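You operate a simulated robot arm through the tools that you are given. There is no shell and no other tool.

Carry out the task below with a simulated robot arm. There is one attempt and no reset: what you move stays moved.

JOB
Stock the older of the two loose brown cartons in the open crate; shut the flap and slide to full.
Fine: the blue slider; open the flap before loading; leave the other cartons and the counter. Set down upright: what you pick out.

The check looks at the end state, three seconds after you hand in, the way a careful person would. Anything else that was tipped, shoved, dropped, spilled or broken makes it a failure.

ROBOT AND FRAMES
A 6-joint arm with a two-finger parallel gripper, fixed in place. Base frame: the origin is at the foot of the arm, x ahead of it, y to its left, z up. Units: m, degrees, N and s.
With the tool pointing down near the work surface it reaches from about 0.24 to 0.64 m from the base axis. Its first joint turns from -115.0 to 115.0 degrees. Payload 3.43 kg.
The tool frame sits at the grasp point between the pads (the TCP): z along the fingers, y along the line on which they close. The tips reach 0.034 m beyond it. The gripper opens to 0.128 m. The fingers are 0.024 m wide and 0.012 m thick; the gripper's body (0.048 by 0.13 m) begins 0.096 m behind the TCP.
Orientation is that of the tool frame in the base frame, as a unit quaternion [x, y, z, w]. With the fingers straight down and closing along the base's y, the tool's x points along the base's -x, its y along +y and its z along -z.

CONTROLS
- The arm moves only by the tool move_arm. Its argument "moves" is a list of rows, each a list of 7 numbers: the shift along the tool's x, y, z in mm, then the turn, a rotation vector about the tool's x, y, z in degrees, then the opening, from 0 (shut) to 1 (fully open). In form: [[dx, dy, dz, ax, ay, az, hand], ...]. A call has 1 to 20 rows; each row is the pose to reach, as a shift and turn from the pose commanded when the call began, along the tool's axes at that moment. Each row takes 0.2 s and may step no farther than 0.05 m and 8.6 degrees from the row before; otherwise, or with a gripper value out of range, the whole call is refused. Where a pose cannot be reached the arm comes as near as it can. A force on the tool above 40 N (or 10 N above the force at the start of the call, whichever is more), or a blocked arm, ends the call early, and 0.2 s more pass. Each finger travels about 0.153 m/s and halts on what it meets, pressing with about 27 N; the grip force reading is that of the motor and also rises with nothing between the fingers. The clock runs only during rows and for 0.2 s after the last one: add rows that repeat a pose to give the fingers time. The reply holds the time, the measured pose of the TCP, the force on the tool along the base axes, the opening and the grip force, in the units named above and with some noise, with the torque about the TCP (base axes, N m) and any sound that the robot's microphone picked up.
- Cameras (640 x 400 px; columns grow to the right, rows downward): "scene" is fixed at [0.0501, -0.6502, 1.5254]; the picture's right is [0.87, -0.49, 0.00], its down [-0.27, -0.48, -0.84] and it looks along [0.41, 0.73, -0.55] (base axes); focal length 318 px, centre (320, 200). "wrist" rides on the gripper at [0.076, -0.011, -0.16] in the tool frame; the picture's right is [0.15, 0.99, 0.00], its down [-0.88, 0.13, -0.46] and it looks along [-0.45, 0.07, 0.89] (tool axes); focal length 234 px, centre (320, 200). There is no depth. A picture from a camera that has moved, and an enlarged one, comes with that camera's place and axes in the base frame and with its lens.
- snapshot(camera): a new picture of that camera. It takes no simulated time.
- slide_trunk(by): slides the trunk up (or, below 0, down) by that many m; the arm rides with it, the base frame stays. It gives what a move gives, with no picture.
- zoom(camera, box): a new picture of the part [left, top, right, bottom] of that camera's present view, enlarged. It takes no simulated time.
- sign_off(): hands the job in; it is judged then, once.

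Nothing tells you positions but the pictures and the camera data. Unless the task says otherwise, let go and move clear before handing in.

The tools are called after "Request:" by a JSON object that holds its "method" and its "body". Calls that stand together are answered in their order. move_arm: Moves the arm, as the interface text tells. Its arguments: {"type":"object","properties":{"moves":{"type":"array","items":{"type":"array","items":{"type":"number"}}}},"required":["moves"]} The other tools are called the same way: slide_trunk (by) slides the trunk up or down; snapshot (camera) takes a picture; zoom (camera, box) takes an enlarged picture of a part of a camera's view; sign_off () hands the job in.

At the start:

```text
clock: 0.0
ee_pos: [0.424, 0.1282, 1.2419]
orientation: [0.0, 1.0, 0.0, 0.0]
ft_force: [-0.8, 0.0, 0.5]
torque: [0.0, -0.01, 0.0]
opening: 0.1281
gripper_force: 0.1
trunk travel left (down, up): [-0.925, 0.065]
```

scene: 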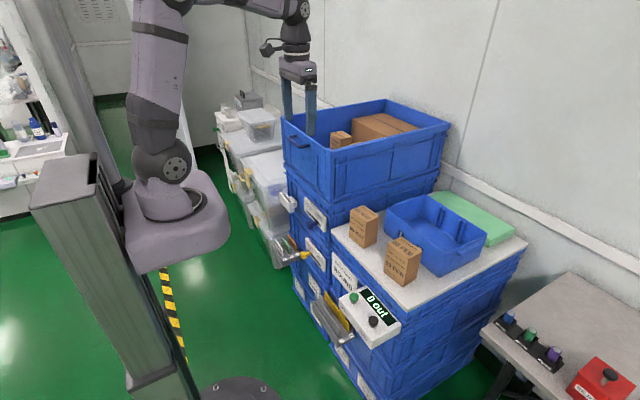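
wrist: 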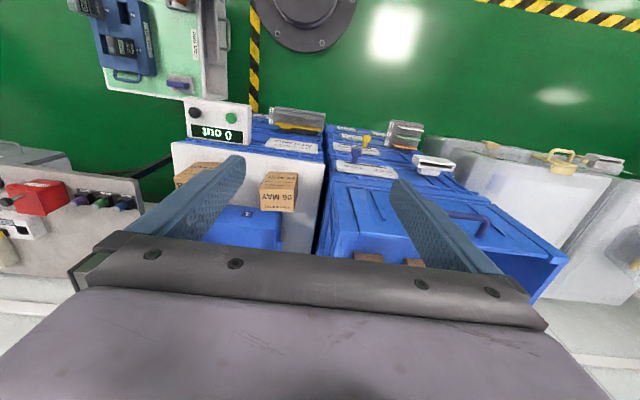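

I see two loose brown cartons on a white counter next to an open blue crate, a higher crate with cartons, and a panel reading "0 out". I'll zoom in to read dates and labels before moving anything.

Request:
{"method": "zoom", "body": {"camera": "scene", "box": [330, 180, 530, 305]}}

Request:
{"method": "zoom", "body": {"camera": "scene", "box": [460, 290, 640, 400]}}

Request:
{"method": "zoom", "body": {"camera": "scene", "box": [270, 180, 430, 280]}}

Request:
{"method": "zoom", "body": {"camera": "scene", "box": [280, 270, 440, 370]}}

Request:
{"method": "zoom", "body": {"camera": "wrist", "box": [160, 80, 360, 205]}}

Request:
{"method": "zoom", "body": {"camera": "wrist", "box": [60, 0, 260, 125]}}

Request:
{"method": "zoom", "body": {"camera": "scene", "box": [270, 80, 470, 205]}}

```text
3.20 times, centred on (430, 242) of scene
camera zoom: at [0.0501, -0.6502, 1.5254], right [0.87, -0.49, 0.0], down [-0.27, -0.48, -0.84], along [0.41, 0.73, -0.55], focal length 1017 px, centre (-32, 64)
```

zoom: 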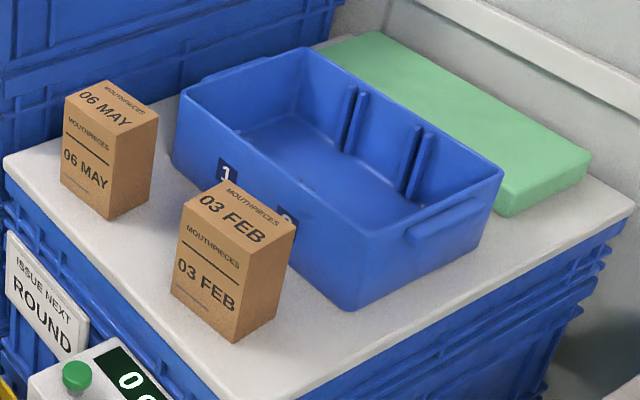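

```text
3.56 times, centred on (550, 345) of scene
camera zoom: at [0.0501, -0.6502, 1.5254], right [0.87, -0.49, 0.0], down [-0.27, -0.48, -0.84], along [0.41, 0.73, -0.55], focal length 1130 px, centre (-498, -316)
```

zoom: 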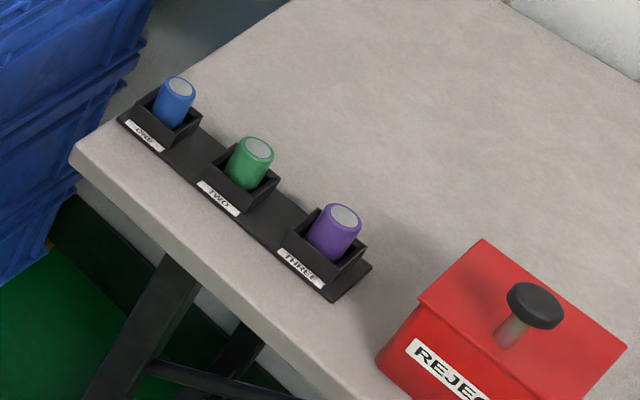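

```text
4.00 times, centred on (350, 230) of scene
camera zoom: at [0.0501, -0.6502, 1.5254], right [0.87, -0.49, 0.0], down [-0.27, -0.48, -0.84], along [0.41, 0.73, -0.55], focal length 1272 px, centre (200, 80)
```

zoom: 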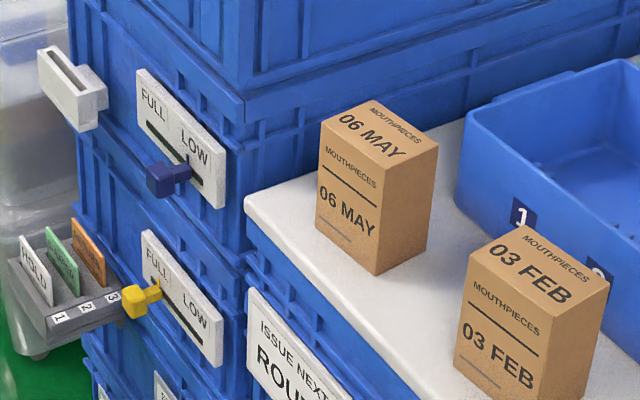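

```text
4.00 times, centred on (360, 320) of scene
camera zoom: at [0.0501, -0.6502, 1.5254], right [0.87, -0.49, 0.0], down [-0.27, -0.48, -0.84], along [0.41, 0.73, -0.55], focal length 1272 px, centre (160, -280)
```

zoom: 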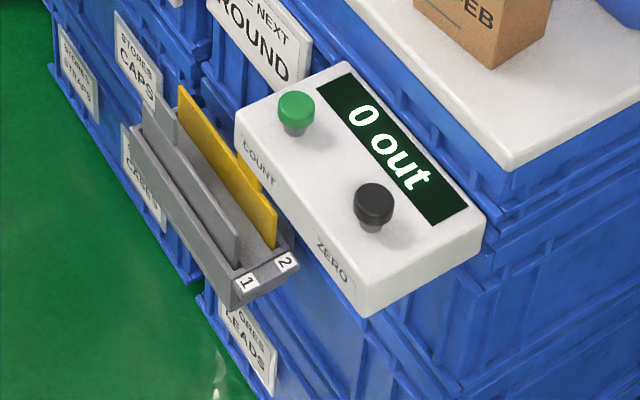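

```text
3.20 times, centred on (260, 142) of wrist
camera zoom: at [0.3481, 0.1161, 1.4006], right [-0.15, 0.99, 0.0], down [0.88, 0.13, 0.46], along [0.45, 0.07, -0.89], focal length 749 px, centre (512, 384)
```

zoom: 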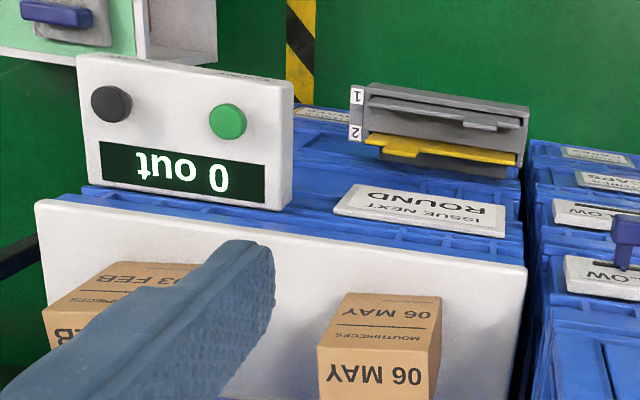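

```text
3.20 times, centred on (160, 62) of wrist
camera zoom: at [0.3481, 0.1161, 1.4006], right [-0.15, 0.99, 0.0], down [0.88, 0.13, 0.46], along [0.45, 0.07, -0.89], focal length 749 px, centre (832, 640)
```

zoom: 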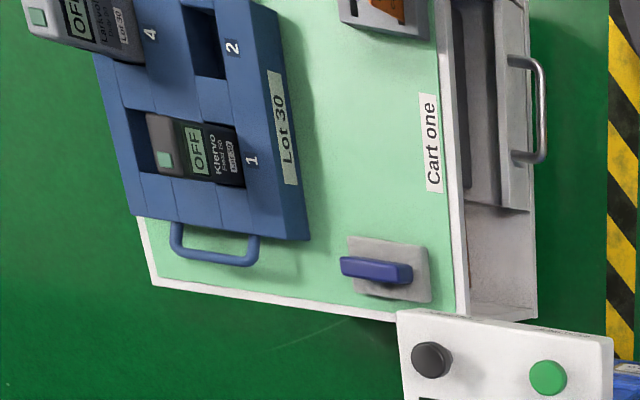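

```text
3.20 times, centred on (370, 142) of scene
camera zoom: at [0.0501, -0.6502, 1.5254], right [0.87, -0.49, 0.0], down [-0.27, -0.48, -0.84], along [0.41, 0.73, -0.55], focal length 1017 px, centre (160, 384)
```

zoom: 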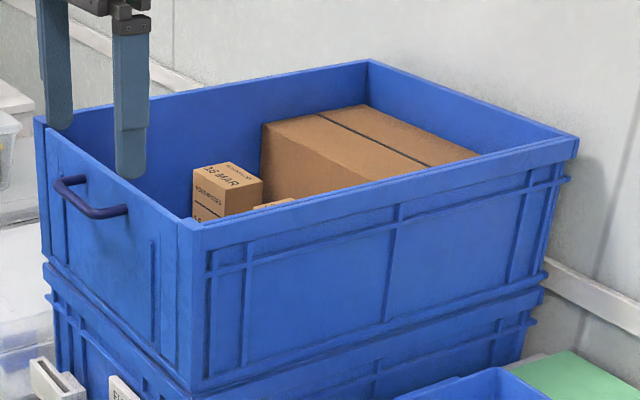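

Both cartons read MOUTHPIECES, 03 FEB and 06 MAY, with small print I can't read yet. The big crate has a navy handle on its front and a FULL/LOW slider below; I'll look closer.

Request:
{"method": "zoom", "body": {"camera": "scene", "box": [380, 230, 430, 290]}}

Request:
{"method": "zoom", "body": {"camera": "scene", "box": [340, 200, 390, 250]}}

Request:
{"method": "zoom", "body": {"camera": "scene", "box": [275, 110, 345, 200]}}

Request:
{"method": "zoom", "body": {"camera": "scene", "box": [270, 185, 340, 240]}}

Request:
{"method": "zoom", "body": {"camera": "scene", "box": [260, 220, 350, 290]}}

Request:
{"method": "zoom", "body": {"camera": "wrist", "box": [320, 100, 560, 250]}}

Request:
{"method": "zoom", "body": {"camera": "wrist", "box": [320, 190, 480, 290]}}

Request:
{"method": "zoom", "body": {"camera": "scene", "box": [320, 110, 420, 160]}}

```text
6.67 times, centred on (405, 260) of scene
camera zoom: at [0.0501, -0.6502, 1.5254], right [0.87, -0.49, 0.0], down [-0.27, -0.48, -0.84], along [0.41, 0.73, -0.55], focal length 2119 px, centre (-247, -200)
```

zoom: 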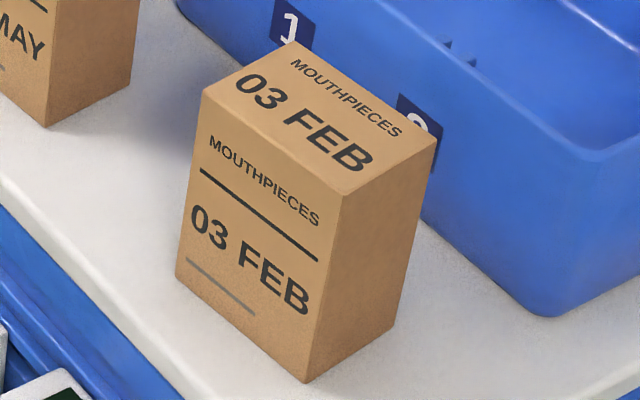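

```text
8.00 times, centred on (365, 225) of scene
camera zoom: at [0.0501, -0.6502, 1.5254], right [0.87, -0.49, 0.0], down [-0.27, -0.48, -0.84], along [0.41, 0.73, -0.55], focal length 2543 px, centre (-40, 0)
```

zoom: 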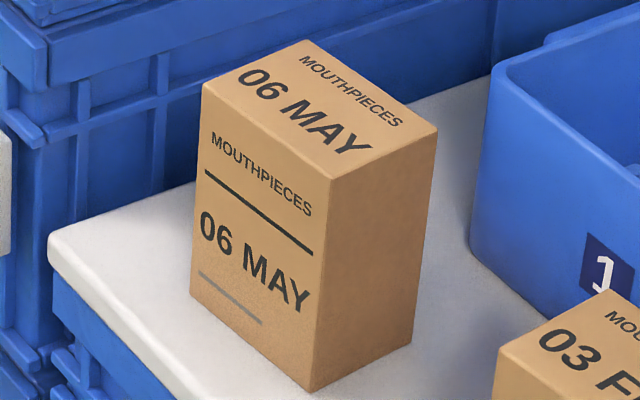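

```text
4.44 times, centred on (310, 155) of scene
camera zoom: at [0.0501, -0.6502, 1.5254], right [0.87, -0.49, 0.0], down [-0.27, -0.48, -0.84], along [0.41, 0.73, -0.55], focal length 1413 px, centre (364, 400)
```

zoom: 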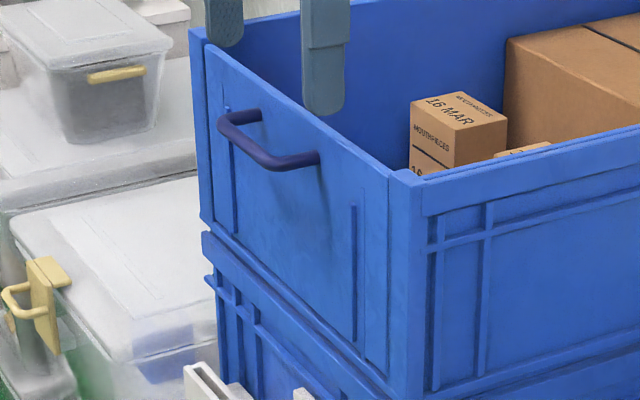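

```text
7.27 times, centred on (305, 212) of scene
camera zoom: at [0.0501, -0.6502, 1.5254], right [0.87, -0.49, 0.0], down [-0.27, -0.48, -0.84], along [0.41, 0.73, -0.55], focal length 2312 px, centre (429, 109)
```

zoom: 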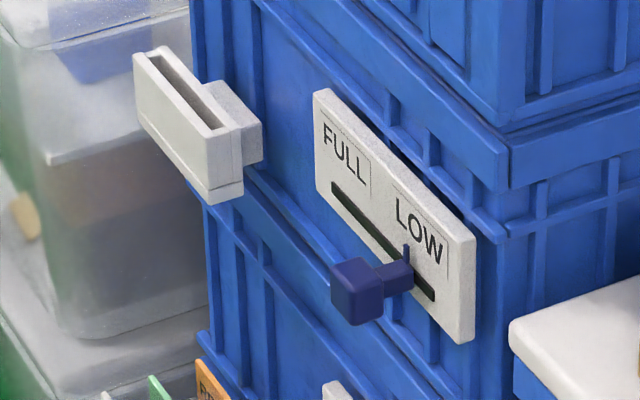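

```text
5.71 times, centred on (305, 255) of scene
camera zoom: at [0.0501, -0.6502, 1.5254], right [0.87, -0.49, 0.0], down [-0.27, -0.48, -0.84], along [0.41, 0.73, -0.55], focal length 1816 px, centre (406, -114)
```

zoom: 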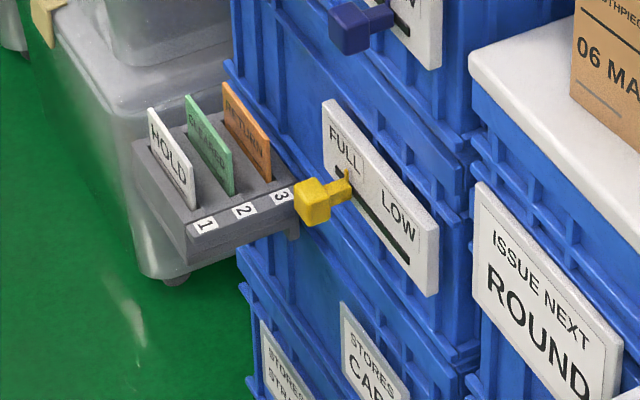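

```text
2.67 times, centred on (440, 175) of wrist
camera zoom: at [0.3481, 0.1161, 1.4006], right [-0.15, 0.99, 0.0], down [0.88, 0.13, 0.46], along [0.45, 0.07, -0.89], focal length 624 px, centre (0, 267)
```

zoom: 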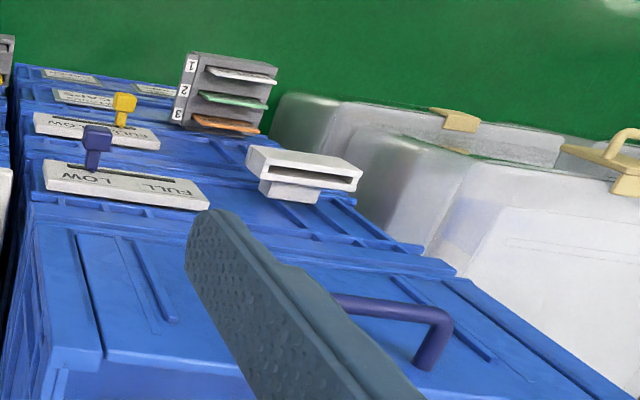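

```text
4.00 times, centred on (400, 240) of wrist
camera zoom: at [0.3481, 0.1161, 1.4006], right [-0.15, 0.99, 0.0], down [0.88, 0.13, 0.46], along [0.45, 0.07, -0.89], focal length 937 px, centre (0, 40)
```

zoom: 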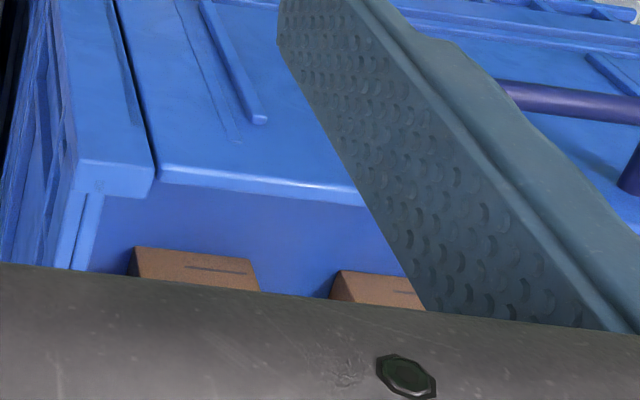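

```text
6.40 times, centred on (370, 135) of scene
camera zoom: at [0.0501, -0.6502, 1.5254], right [0.87, -0.49, 0.0], down [-0.27, -0.48, -0.84], along [0.41, 0.73, -0.55], focal length 2034 px, centre (0, 616)
```

zoom: 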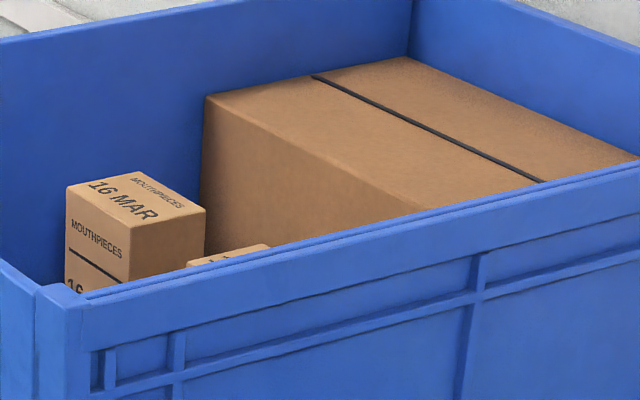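

The loose cartons sit on the white counter top at about z 0.765 (03 FEB near x 0.62, y -0.15). The big crate's front is near x 0.556, y 0.19–0.58, rim about z 1.08. I'll look closer at the flap, its hinge side and the slider before moving.

Request:
{"method": "zoom", "body": {"camera": "scene", "box": [276, 105, 340, 145]}}

Request:
{"method": "zoom", "body": {"camera": "scene", "box": [276, 145, 340, 205]}}

Request:
{"method": "zoom", "body": {"camera": "wrist", "box": [400, 180, 580, 290]}}

Request:
{"method": "zoom", "body": {"camera": "wrist", "box": [325, 130, 425, 200]}}

Request:
{"method": "zoom", "body": {"camera": "scene", "box": [230, 0, 350, 110]}}

Request:
{"method": "zoom", "body": {"camera": "scene", "box": [30, 0, 330, 290]}}

```text
10.00 times, centred on (308, 125) of scene
camera zoom: at [0.0501, -0.6502, 1.5254], right [0.87, -0.49, 0.0], down [-0.27, -0.48, -0.84], along [0.41, 0.73, -0.55], focal length 3179 px, centre (440, 950)
```

zoom: 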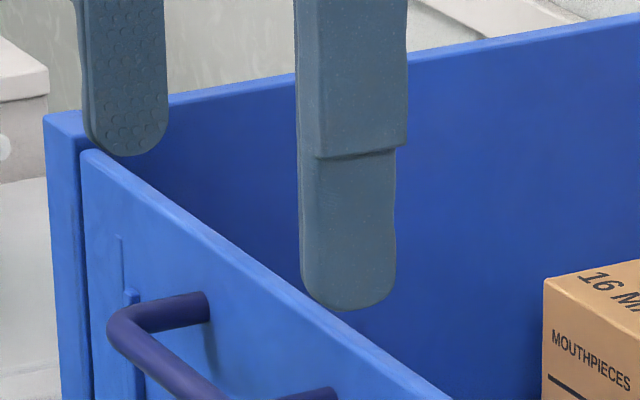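

```text
6.67 times, centred on (308, 175) of scene
camera zoom: at [0.0501, -0.6502, 1.5254], right [0.87, -0.49, 0.0], down [-0.27, -0.48, -0.84], along [0.41, 0.73, -0.55], focal length 2119 px, centre (400, 367)
```

zoom: 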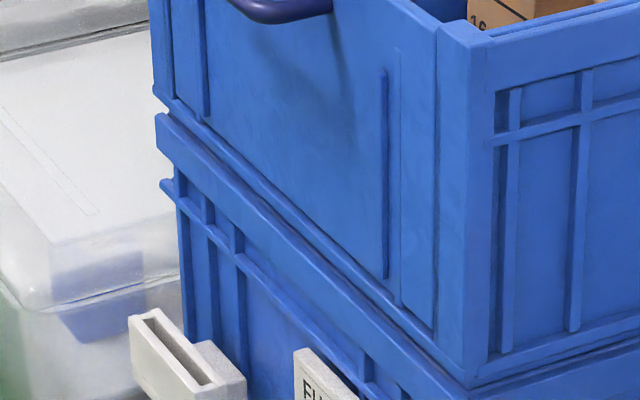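

```text
3.56 times, centred on (490, 235) of wrist
camera zoom: at [0.3481, 0.1161, 1.4006], right [-0.15, 0.99, 0.0], down [0.88, 0.13, 0.46], along [0.45, 0.07, -0.89], focal length 833 px, centre (-284, 76)
```

zoom: 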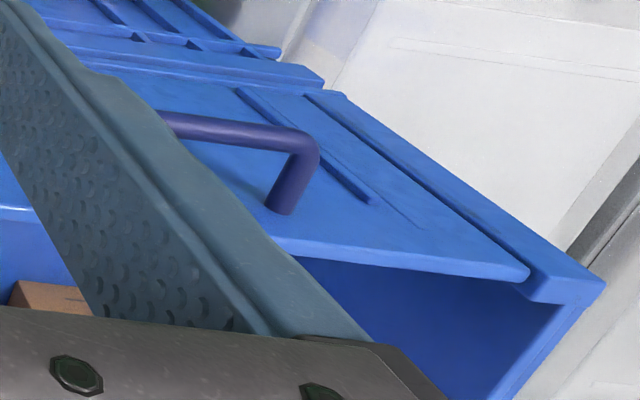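

```text
5.71 times, centred on (375, 165) of wrist
camera zoom: at [0.3481, 0.1161, 1.4006], right [-0.15, 0.99, 0.0], down [0.88, 0.13, 0.46], along [0.45, 0.07, -0.89], focal length 1338 px, centre (6, 400)
```

zoom: 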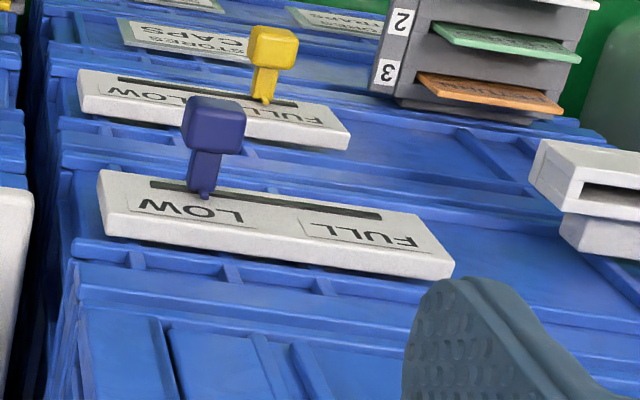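

```text
3.64 times, centred on (290, 55) of scene
camera zoom: at [0.0501, -0.6502, 1.5254], right [0.87, -0.49, 0.0], down [-0.27, -0.48, -0.84], along [0.41, 0.73, -0.55], focal length 1156 px, centre (429, 727)
```

zoom: 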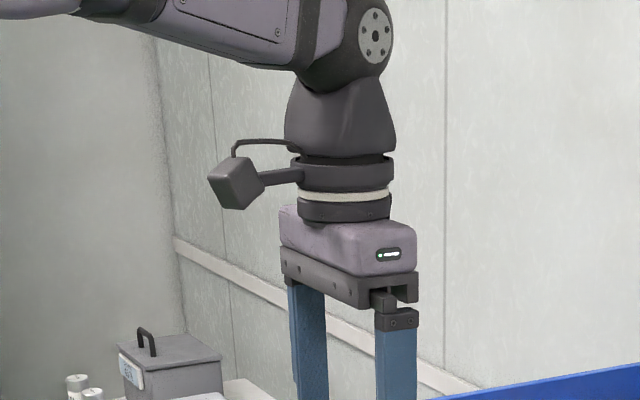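

```text
1.38 times, centred on (180, 145) of scene
camera zoom: at [0.0501, -0.6502, 1.5254], right [0.87, -0.49, 0.0], down [-0.27, -0.48, -0.84], along [0.41, 0.73, -0.55], focal length 438 px, centre (513, 276)
```

zoom: 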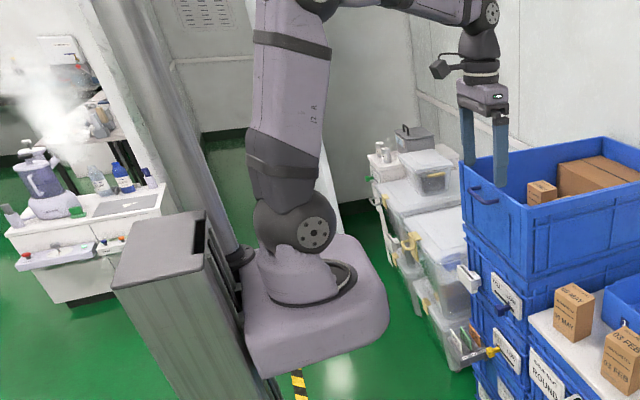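

The flap is the recessed front panel with a navy bar handle near its top (bar about x 0.524, y 0.333–0.443, z 1.043), so it should hinge at the bottom. I'll swing the hand over the handle, rolled a quarter turn so the fingers can straddle the bar.

Request:
{"method": "move_arm", "body": {"moves": [[-5, 23.5, 6, 0, 0, -8.2, 0.6], [-10, 47, 12, 0, 0, -16.4, 0.4], [-15, 70.5, 18, 0, 0, -24.6, 0.25], [-20, 94, 24, 0, 0, -32.8, 0.25], [-25, 117.5, 30, 0, 0, -41, 0.25], [-30, 141, 36, 0, 0, -49.2, 0.25], [-35, 164.5, 42, 0, 0, -57.4, 0.25], [-40, 188, 48, 0, 0, -65.6, 0.25], [-45, 211.5, 54, 0, 0, -73.8, 0.25], [-50, 235, 60, 0, 0, -82, 0.25], [-55, 258, 66, 0, 0, -90, 0.25], [-55, 258, 66, 0, 0, -90, 0.25]]}}

Request:
{"method": "snapshot", "body": {"camera": "wrist"}}

Request:
{"method": "snapshot", "body": {"camera": "scene"}}

```text
clock: 2.6
ee_pos: [0.4785, 0.386, 1.1775]
orientation: [0.708, -0.706, 0.0, 0.0]
ft_force: [-0.6, -0.5, -1.2]
torque: [0.01, -0.01, 0.0]
opening: 0.032
gripper_force: 0.2
trunk travel left (down, up): [-0.925, 0.065]
```

```text
taken
camera wrist: at [0.4903, 0.3089, 1.3356], right [-0.99, -0.15, 0.0], down [-0.13, 0.88, 0.46], along [-0.07, 0.45, -0.89], focal length 234 px, centre (320, 200)
```

wrist: 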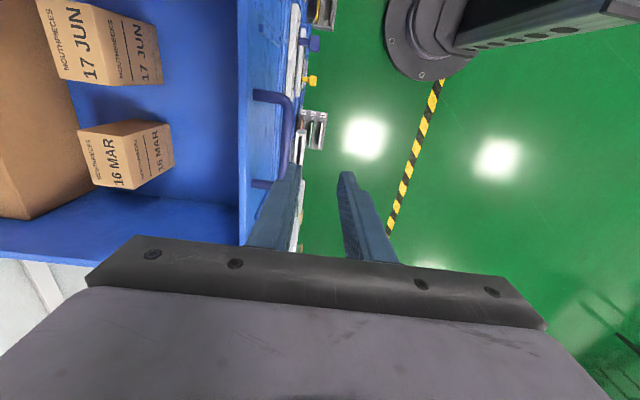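

```text
taken
```

scene: 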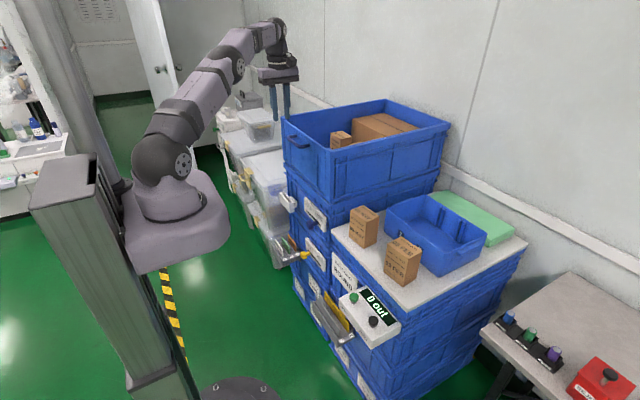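

Clear view: inside are 17 JUN and 16 MAR cartons plus a big box, with free floor in front of them; the older loose one is 03 FEB. I'll zoom to refine the handle bar against the fingers.

Request:
{"method": "zoom", "body": {"camera": "wrist", "box": [220, 70, 380, 250]}}

Request:
{"method": "zoom", "body": {"camera": "wrist", "box": [0, 0, 320, 260]}}

```text
2.22 times, centred on (300, 160) of wrist
camera zoom: at [0.4903, 0.3089, 1.3356], right [-0.99, -0.15, 0.0], down [-0.13, 0.88, 0.46], along [-0.07, 0.45, -0.89], focal length 520 px, centre (364, 289)
```

zoom: 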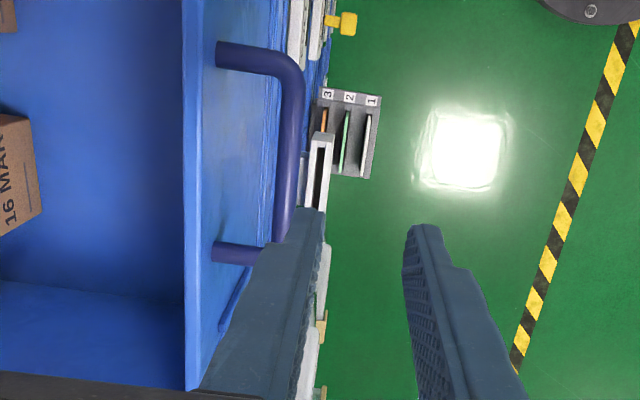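

```text
1.54 times, centred on (160, 130) of wrist
camera zoom: at [0.4903, 0.3089, 1.3356], right [-0.99, -0.15, 0.0], down [-0.13, 0.88, 0.46], along [-0.07, 0.45, -0.89], focal length 360 px, centre (566, 308)
```

zoom: 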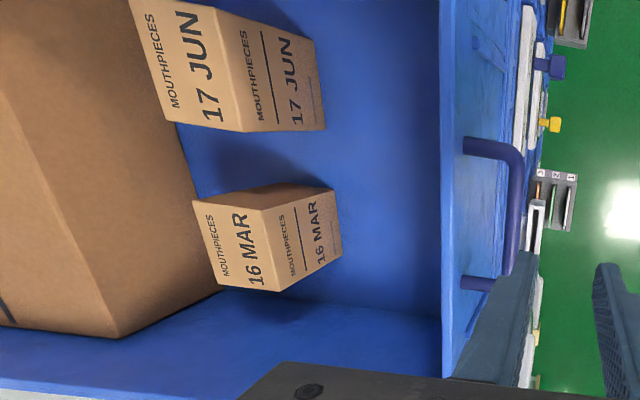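

Bar centre refined to about (0.522, 0.385, 1.043), flap face at x 0.561. I'll move over it and lower with one finger each side of the bar.

Request:
{"method": "move_arm", "body": {"moves": [[0, -22, 0, 0, 0, 0, 0.235], [0, -45, 0, 0, 0, 0, 0.235], [0, -45, 20, 0, 0, 0, 0.235], [0, -45, 40, 0, 0, 0, 0.235], [0, -45, 40, 0, 0, 0, 0.235]]}}

Request:
{"method": "zoom", "body": {"camera": "wrist", "box": [200, 70, 400, 270]}}

Request:
{"method": "zoom", "body": {"camera": "scene", "box": [240, 60, 360, 160]}}

```text
clock: 3.8
ee_pos: [0.509, 0.376, 1.1372]
orientation: [0.707, -0.707, 0.0, 0.001]
ft_force: [0.8, -0.2, 0.4]
torque: [-0.02, -0.07, 0.0]
opening: 0.0301
gripper_force: 0.1
out of reach, approached as far as the arm can: row 1, 2, 3, 4, 5
trunk travel left (down, up): [-0.925, 0.065]
```

```text
2.00 times, centred on (300, 170) of wrist
camera zoom: at [0.5211, 0.2998, 1.2965], right [-0.99, -0.15, 0.0], down [-0.13, 0.88, 0.46], along [-0.07, 0.45, -0.89], focal length 468 px, centre (360, 260)
```

zoom: 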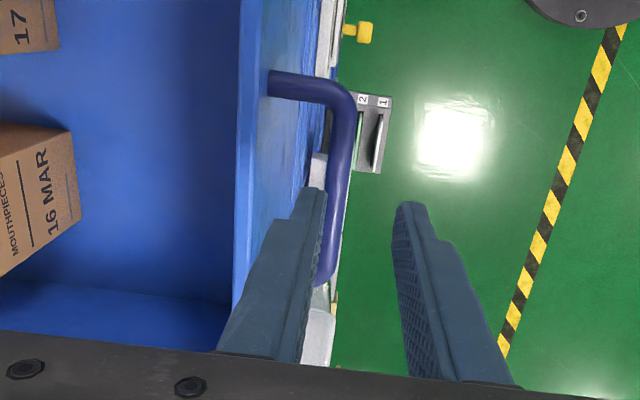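

```text
4.00 times, centred on (300, 110) of scene
camera zoom: at [0.0501, -0.6502, 1.5254], right [0.87, -0.49, 0.0], down [-0.27, -0.48, -0.84], along [0.41, 0.73, -0.55], focal length 1272 px, centre (400, 560)
```

zoom: 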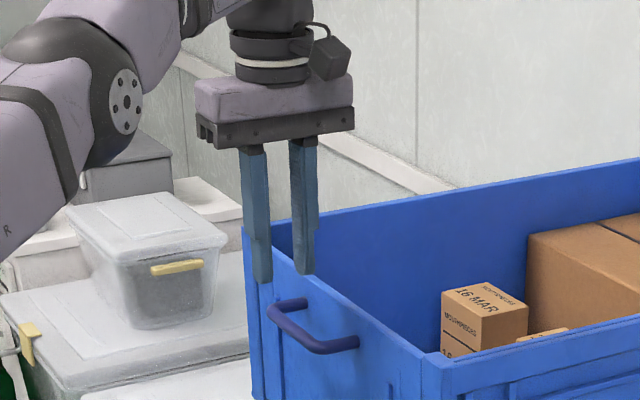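

Straight-down is just out of reach here; I'll tilt the hand forward about 17° which brings the wrist back, and check where the TCP ends up.

Request:
{"method": "move_arm", "body": {"moves": [[0, 0, 0, 6, 0, 0, 0.235], [0, 0, 0, 12, 0, 0, 0.235], [0, 0, 0, 17, 0, 0, 0.235], [0, 0, 0, 17, 0, 0, 0.235]]}}

Request:
{"method": "zoom", "body": {"camera": "wrist", "box": [200, 70, 400, 270]}}

```text
clock: 4.8
ee_pos: [0.5123, 0.376, 1.1373]
orientation: [-0.699, 0.699, -0.105, 0.105]
ft_force: [0.3, 0.0, -0.6]
torque: [-0.01, 0.0, 0.0]
opening: 0.0302
gripper_force: 0.1
trunk travel left (down, up): [-0.925, 0.065]
```

```text
2.00 times, centred on (300, 170) of wrist
camera zoom: at [0.4753, 0.2989, 1.2936], right [-0.95, -0.15, -0.29], down [-0.26, 0.88, 0.4], along [0.2, 0.45, -0.87], focal length 468 px, centre (360, 260)
```

zoom: 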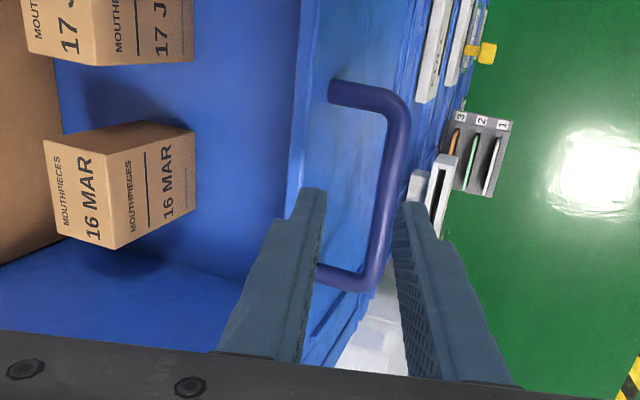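

The hand now reaches with a 17° tilt; commanded pose snaps to the reached one. Next I lower partway over the bar and check alignment.

Request:
{"method": "move_arm", "body": {"moves": [[-5, -2, 1, 0, 0, 0, 0.235], [-10, -4.8, 1.5, 0, 0, 0, 0.235], [-10, 0, 18, 0, 0, 0, 0.235], [-10, 5.4, 35, 0, 0, 0, 0.235], [-10, 5.4, 35, 0, 0, 0, 0.235]]}}

Request:
{"method": "zoom", "body": {"camera": "wrist", "box": [200, 70, 400, 270]}}

Request:
{"method": "zoom", "body": {"camera": "scene", "box": [260, 90, 340, 160]}}

```text
clock: 6.0
ee_pos: [0.516, 0.3854, 1.1033]
orientation: [-0.699, 0.699, -0.105, 0.105]
ft_force: [0.4, 0.6, 0.1]
torque: [-0.01, -0.01, 0.01]
opening: 0.0301
gripper_force: 0.1
trunk travel left (down, up): [-0.925, 0.065]
```

```text
2.00 times, centred on (300, 170) of wrist
camera zoom: at [0.4804, 0.3078, 1.2595], right [-0.95, -0.15, -0.29], down [-0.26, 0.88, 0.4], along [0.2, 0.45, -0.87], focal length 468 px, centre (360, 260)
```

zoom: 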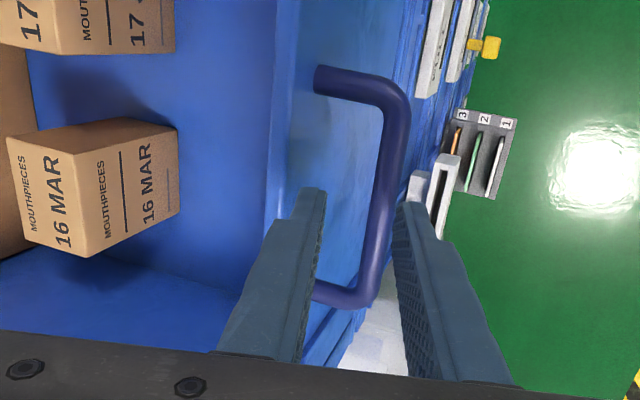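

```text
5.71 times, centred on (300, 125) of scene
camera zoom: at [0.0501, -0.6502, 1.5254], right [0.87, -0.49, 0.0], down [-0.27, -0.48, -0.84], along [0.41, 0.73, -0.55], focal length 1816 px, centre (434, 629)
```

zoom: 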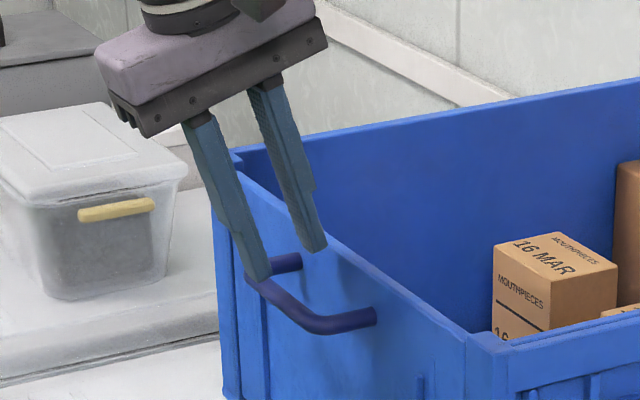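

The bar lies between the finger tips as planned. I'll go the last 45 mm down so the back finger drops into the gap behind the bar.

Request:
{"method": "move_arm", "body": {"moves": [[0, 3, 11, 0, 0, 0, 0.235], [0, 6, 22, 0, 0, 0, 0.235], [0, 9, 33, 0, 0, 0, 0.235], [0, 11.9, 43.4, 0, 0, 0, 0.235], [0, 11.9, 43.4, 0, 0, 0, 0.235]]}}

Request:
{"method": "zoom", "body": {"camera": "wrist", "box": [200, 70, 400, 270]}}

Request:
{"method": "zoom", "body": {"camera": "scene", "box": [260, 90, 340, 160]}}

```text
clock: 7.2
ee_pos: [0.5177, 0.3846, 1.0567]
orientation: [0.7, -0.699, 0.105, -0.104]
ft_force: [1.0, -0.3, 0.3]
torque: [0.01, 0.0, -0.01]
opening: 0.0301
gripper_force: 0.1
trunk travel left (down, up): [-0.925, 0.065]
```

```text
2.00 times, centred on (300, 170) of wrist
camera zoom: at [0.4819, 0.3085, 1.2143], right [-0.95, -0.15, -0.29], down [-0.26, 0.88, 0.4], along [0.2, 0.45, -0.87], focal length 468 px, centre (360, 260)
```

zoom: 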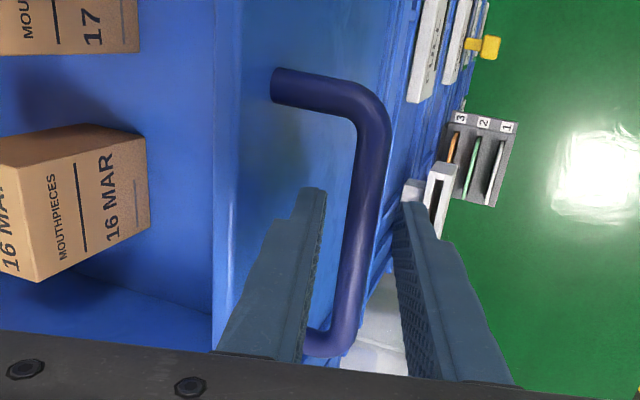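

```text
5.71 times, centred on (300, 125) of scene
camera zoom: at [0.0501, -0.6502, 1.5254], right [0.87, -0.49, 0.0], down [-0.27, -0.48, -0.84], along [0.41, 0.73, -0.55], focal length 1816 px, centre (434, 629)
```

zoom: 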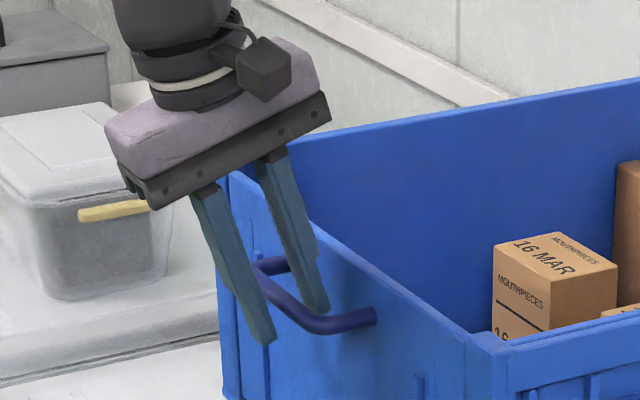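

The back finger is in the gap with no contact force. I'll now pull gently toward the robot and watch the force and the flap.

Request:
{"method": "move_arm", "body": {"moves": [[0, 4.8, -1.5, 0, 0, 0, 0.2], [0, 9.6, -2.9, 0, 0, 0, 0.2], [0, 14.5, -3.4, 0, 0, 0, 0.2], [0, 19.7, -3.9, 0, 0, 0, 0.2], [0, 25, -3.5, 0, 0, 0, 0.2], [0, 30.4, -3, 0, 0, 0, 0.2]]}}

Request:
{"method": "snapshot", "body": {"camera": "wrist"}}

Request:
{"method": "zoom", "body": {"camera": "scene", "box": [250, 80, 360, 200]}}

```text
clock: 8.6
ee_pos: [0.487, 0.3872, 1.0511]
orientation: [-0.699, 0.7, -0.105, 0.105]
ft_force: [0.7, -0.2, -0.2]
torque: [0.05, 0.0, -0.03]
opening: 0.0256
gripper_force: 0.3
trunk travel left (down, up): [-0.925, 0.065]
```

```text
taken
camera wrist: at [0.4512, 0.3095, 1.2079], right [-0.95, -0.15, -0.29], down [-0.26, 0.88, 0.4], along [0.2, 0.45, -0.87], focal length 234 px, centre (320, 200)
```

wrist: 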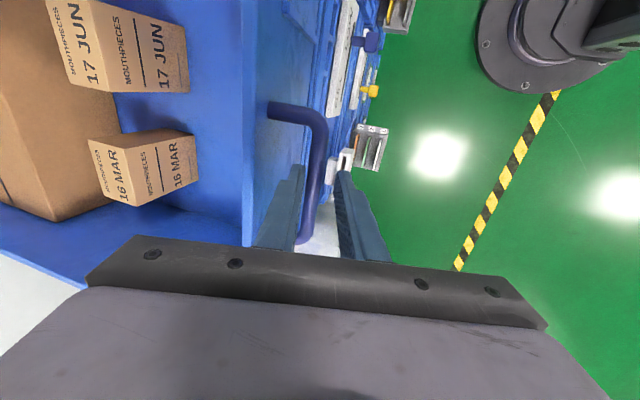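

```text
3.33 times, centred on (305, 140) of scene
camera zoom: at [0.0501, -0.6502, 1.5254], right [0.87, -0.49, 0.0], down [-0.27, -0.48, -0.84], along [0.41, 0.73, -0.55], focal length 1060 px, centre (370, 400)
```

zoom: 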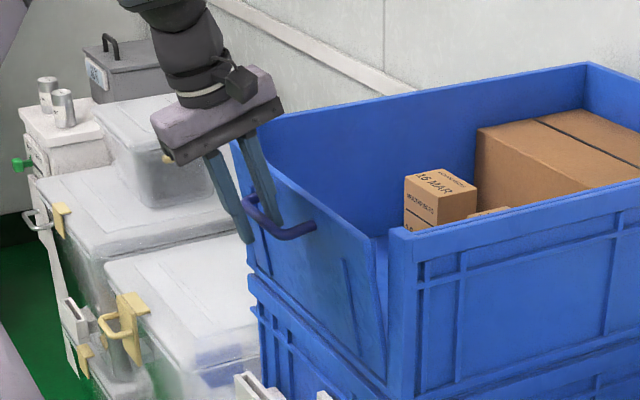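

The flap swings easily about its lower edge. I'll follow the arc down with the bar trapped between the fingers, turning the hand with it, to about 40°.

Request:
{"method": "move_arm", "body": {"moves": [[0, 5.6, 3.2, 2, 0, 0, 0.2], [0, 11.2, 6.5, 4, 0, 0, 0.2], [0, 18.5, 8.5, 6, 0, 0, 0.2], [0, 25.7, 10.5, 8, 0, 0, 0.2], [0, 32.8, 13, 10, 0, 0, 0.2], [0, 39.8, 15.6, 12, 0, 0, 0.2], [0, 46.5, 18.8, 14, 0, 0, 0.2], [0, 53.2, 22.1, 16, 0, 0, 0.2], [0, 59.6, 25.9, 18, 0, 0, 0.2], [0, 66.1, 29.7, 20, 0, 0, 0.2], [0, 72.1, 34, 22, 0, 0, 0.2], [0, 78.2, 38.2, 24, 0, 0, 0.2], [0, 78.2, 38.2, 24, 0, 0, 0.2]]}}

Request:
{"method": "snapshot", "body": {"camera": "wrist"}}

Request:
{"method": "zoom", "body": {"camera": "scene", "box": [240, 80, 360, 220]}}

```text
clock: 11.4
ee_pos: [0.4235, 0.3855, 0.9913]
orientation: [-0.662, 0.663, -0.248, 0.247]
ft_force: [-0.2, 0.2, -0.6]
torque: [0.05, 0.02, 0.0]
opening: 0.026
gripper_force: 0.7
trunk travel left (down, up): [-0.925, 0.065]
```

```text
taken
camera wrist: at [0.3271, 0.3095, 1.1198], right [-0.75, -0.15, -0.65], down [-0.4, 0.88, 0.26], along [0.53, 0.45, -0.72], focal length 234 px, centre (320, 200)
```

wrist: 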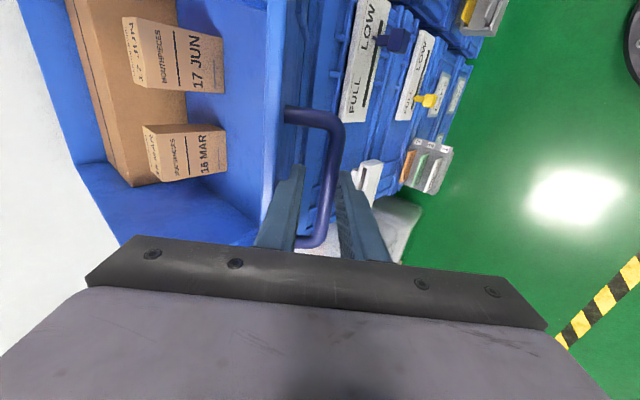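

```text
2.86 times, centred on (300, 150) of scene
camera zoom: at [0.0501, -0.6502, 1.5254], right [0.87, -0.49, 0.0], down [-0.27, -0.48, -0.84], along [0.41, 0.73, -0.55], focal length 908 px, centre (377, 343)
```

zoom: 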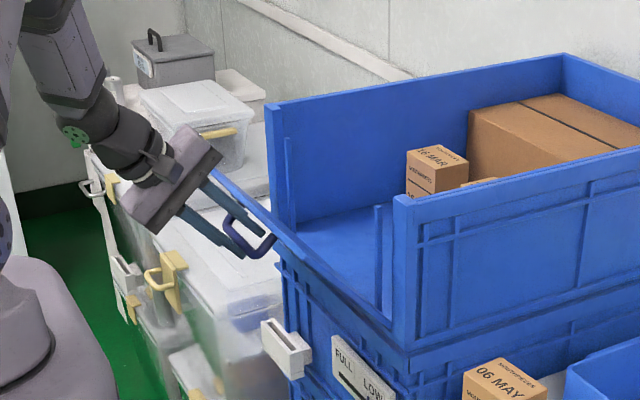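

The flap is following, about 40° open, bar still between the fingers. I'll continue along the arc to roughly 70°.

Request:
{"method": "move_arm", "body": {"moves": [[0, 7.1, 1.8, 2, 0, 0, 0.2], [0, 14.3, 3.7, 4, 0, 0, 0.2], [0, 21.3, 6.2, 6, 0, 0, 0.2], [0, 28.3, 9.1, 8, 0, 0, 0.2], [0, 35, 12.2, 10, 0, 0, 0.2], [0, 41.8, 15.5, 12, 0, 0, 0.2], [0, 48.2, 19.3, 14, 0, 0, 0.2], [0, 54.5, 23.2, 16, 0, 0, 0.2], [0, 60.6, 27.4, 18, 0, 0, 0.2], [0, 66.7, 31.9, 20, 0, 0, 0.2], [0, 72.4, 36.7, 22, 0, 0, 0.2], [0, 78, 41.7, 24, 0, 0, 0.2], [0, 78, 41.7, 24, 0, 0, 0.2]]}}

Request:
{"method": "snapshot", "body": {"camera": "wrist"}}

Request:
{"method": "snapshot", "body": {"camera": "scene"}}

Request:
{"method": "zoom", "body": {"camera": "scene", "box": [240, 80, 360, 220]}}

```text
clock: 14.2
ee_pos: [0.3917, 0.3873, 0.9091]
orientation: [0.597, -0.596, 0.38, -0.38]
ft_force: [-1.4, 0.2, -0.9]
torque: [0.01, 0.0, -0.01]
opening: 0.025
gripper_force: 0.0
trunk travel left (down, up): [-0.925, 0.065]
```

```text
taken
camera wrist: at [0.2521, 0.3102, 0.9866], right [-0.42, -0.15, -0.9], down [-0.47, 0.88, 0.07], along [0.78, 0.45, -0.44], focal length 234 px, centre (320, 200)
```

wrist: 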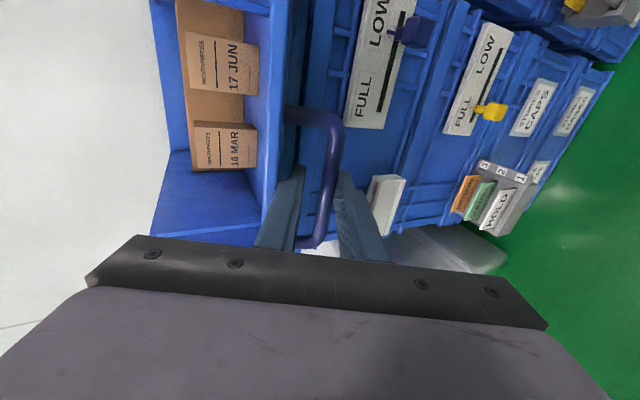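

```text
taken
```

scene: 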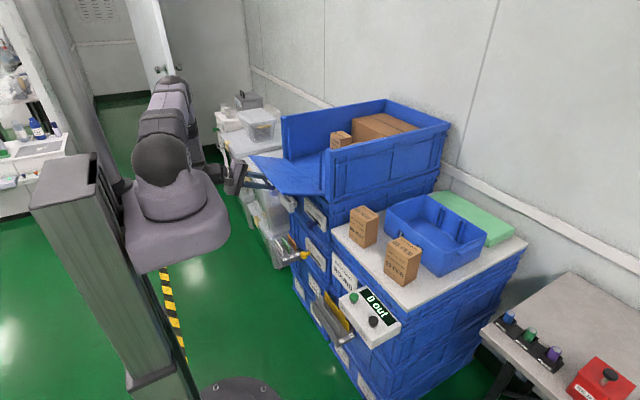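

```text
2.86 times, centred on (300, 150) of scene
camera zoom: at [0.0501, -0.6502, 1.5254], right [0.87, -0.49, 0.0], down [-0.27, -0.48, -0.84], along [0.41, 0.73, -0.55], focal length 908 px, centre (377, 343)
```

zoom: 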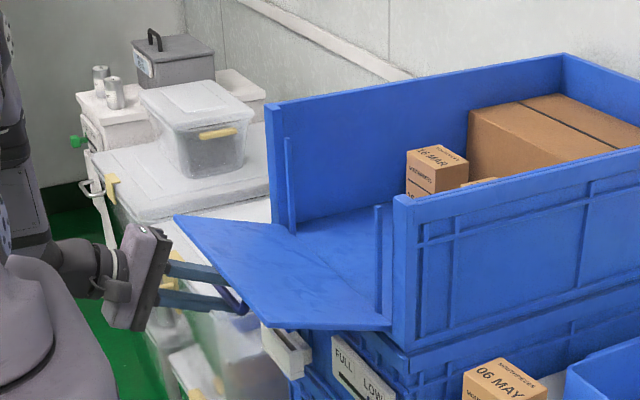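

About 72° open now. I'll follow it toward level in small steps, watching for its stop.

Request:
{"method": "move_arm", "body": {"moves": [[0, 7, 2.9, 1.7, 0, 0, 0.2], [0, 13.9, 5.9, 3.5, 0, 0, 0.2], [0, 20.5, 9.2, 5.2, 0, 0, 0.2], [0, 27.1, 12.5, 7, 0, 0, 0.2], [0, 33.5, 16.4, 9, 0, 0, 0.2], [0, 39.8, 20.4, 11, 0, 0, 0.2]]}}

Request:
{"method": "snapshot", "body": {"camera": "wrist"}}

Request:
{"method": "zoom", "body": {"camera": "scene", "box": [220, 100, 360, 240]}}

```text
clock: 15.6
ee_pos: [0.3939, 0.3851, 0.8651]
orientation: [0.557, -0.557, 0.436, -0.436]
ft_force: [-0.7, -0.5, -0.6]
torque: [0.0, -0.06, 0.01]
opening: 0.0251
gripper_force: 0.1
trunk travel left (down, up): [-0.925, 0.065]
```

```text
taken
camera wrist: at [0.2416, 0.3084, 0.9142], right [-0.24, -0.15, -0.96], down [-0.47, 0.88, -0.02], along [0.85, 0.45, -0.28], focal length 234 px, centre (320, 200)
```

wrist: 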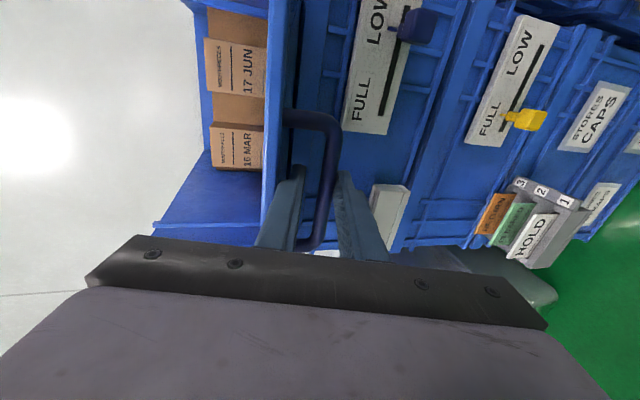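

```text
2.86 times, centred on (290, 170) of scene
camera zoom: at [0.0501, -0.6502, 1.5254], right [0.87, -0.49, 0.0], down [-0.27, -0.48, -0.84], along [0.41, 0.73, -0.55], focal length 908 px, centre (406, 286)
```

zoom: 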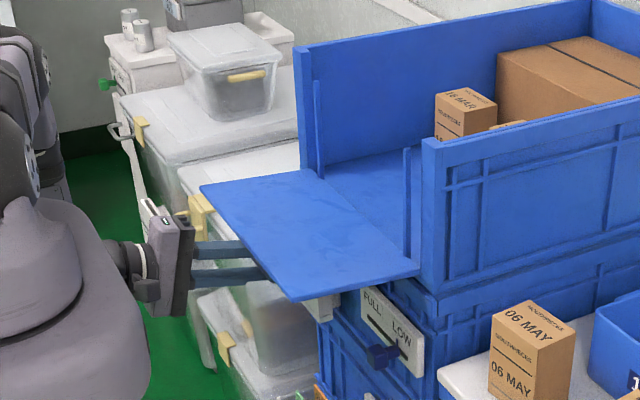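

Nearly level and still almost no force. I'll follow a little further to find where the flap stops.

Request:
{"method": "move_arm", "body": {"moves": [[0, 6.7, 3, 2, 0, 0, 0.2], [0, 13.5, 6.2, 4, 0, 0, 0.2], [0, 19.6, 9.8, 6, 0, 0, 0.2], [0, 25.7, 13.5, 8.5, 0, 0, 0.2], [0, 31.7, 17.2, 11, 0, 0, 0.2]]}}

Request:
{"method": "snapshot", "body": {"camera": "wrist"}}

Request:
{"method": "zoom", "body": {"camera": "scene", "box": [220, 100, 360, 240]}}

```text
clock: 16.8
ee_pos: [0.4013, 0.3862, 0.8379]
orientation: [-0.51, 0.51, -0.488, 0.492]
ft_force: [-7.8, -0.3, 23.7]
torque: [-0.28, -0.33, -0.17]
opening: 0.0387
gripper_force: 11.1
trunk travel left (down, up): [-0.925, 0.065]
```

```text
taken
camera wrist: at [0.2422, 0.3093, 0.8536], right [-0.04, -0.14, -0.99], down [-0.46, 0.88, -0.11], along [0.89, 0.45, -0.1], focal length 234 px, centre (320, 200)
```

wrist: 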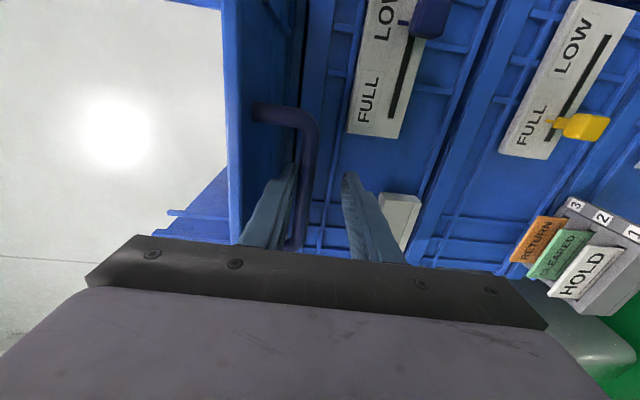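

```text
2.86 times, centred on (290, 170) of scene
camera zoom: at [0.0501, -0.6502, 1.5254], right [0.87, -0.49, 0.0], down [-0.27, -0.48, -0.84], along [0.41, 0.73, -0.55], focal length 908 px, centre (406, 286)
```

zoom: 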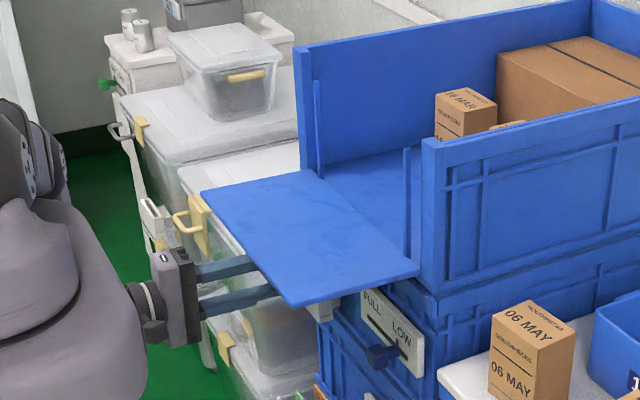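

The flap reached its stop at level (24 N upward when I pressed). I'll relieve the load, then back the fingers straight out from under the flap, off the bar.

Request:
{"method": "move_arm", "body": {"moves": [[0, -9, 0, 0, 0, 0, 0.2], [0, -18, 0, 0, 0, 0, 0.22], [0, -18, -8, 0, 0, 0, 0.24], [0, -17.5, -18, 0, 0, 0, 0.24], [0, -17, -28, 0, 0, 0, 0.24], [0, -16.5, -38, 0, 0, 0, 0.24]]}}

Request:
{"method": "snapshot", "body": {"camera": "wrist"}}

Request:
{"method": "zoom", "body": {"camera": "scene", "box": [200, 100, 360, 240]}}

```text
clock: 18.2
ee_pos: [0.3657, 0.3848, 0.8491]
orientation: [-0.513, 0.513, -0.487, 0.486]
ft_force: [0.1, 0.0, -0.2]
torque: [-0.05, -0.01, -0.04]
opening: 0.0304
gripper_force: 0.1
trunk travel left (down, up): [-0.925, 0.065]
```

```text
taken
camera wrist: at [0.2069, 0.3087, 0.8681], right [-0.05, -0.15, -0.99], down [-0.46, 0.88, -0.11], along [0.89, 0.45, -0.11], focal length 234 px, centre (320, 200)
```

wrist: 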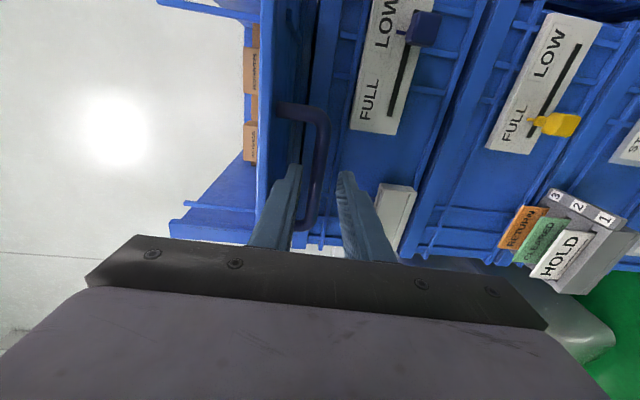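

```text
2.86 times, centred on (280, 170) of scene
camera zoom: at [0.0501, -0.6502, 1.5254], right [0.87, -0.49, 0.0], down [-0.27, -0.48, -0.84], along [0.41, 0.73, -0.55], focal length 908 px, centre (434, 286)
```

zoom: 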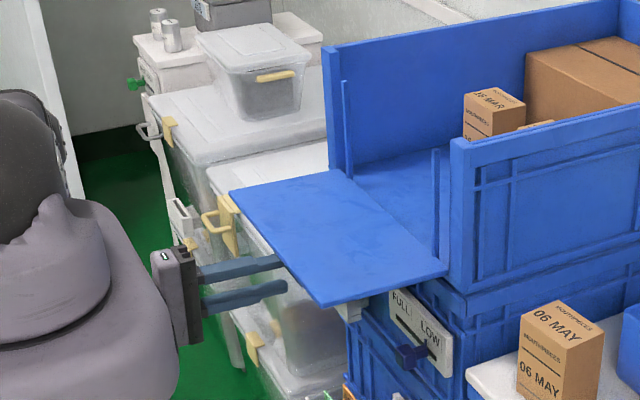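

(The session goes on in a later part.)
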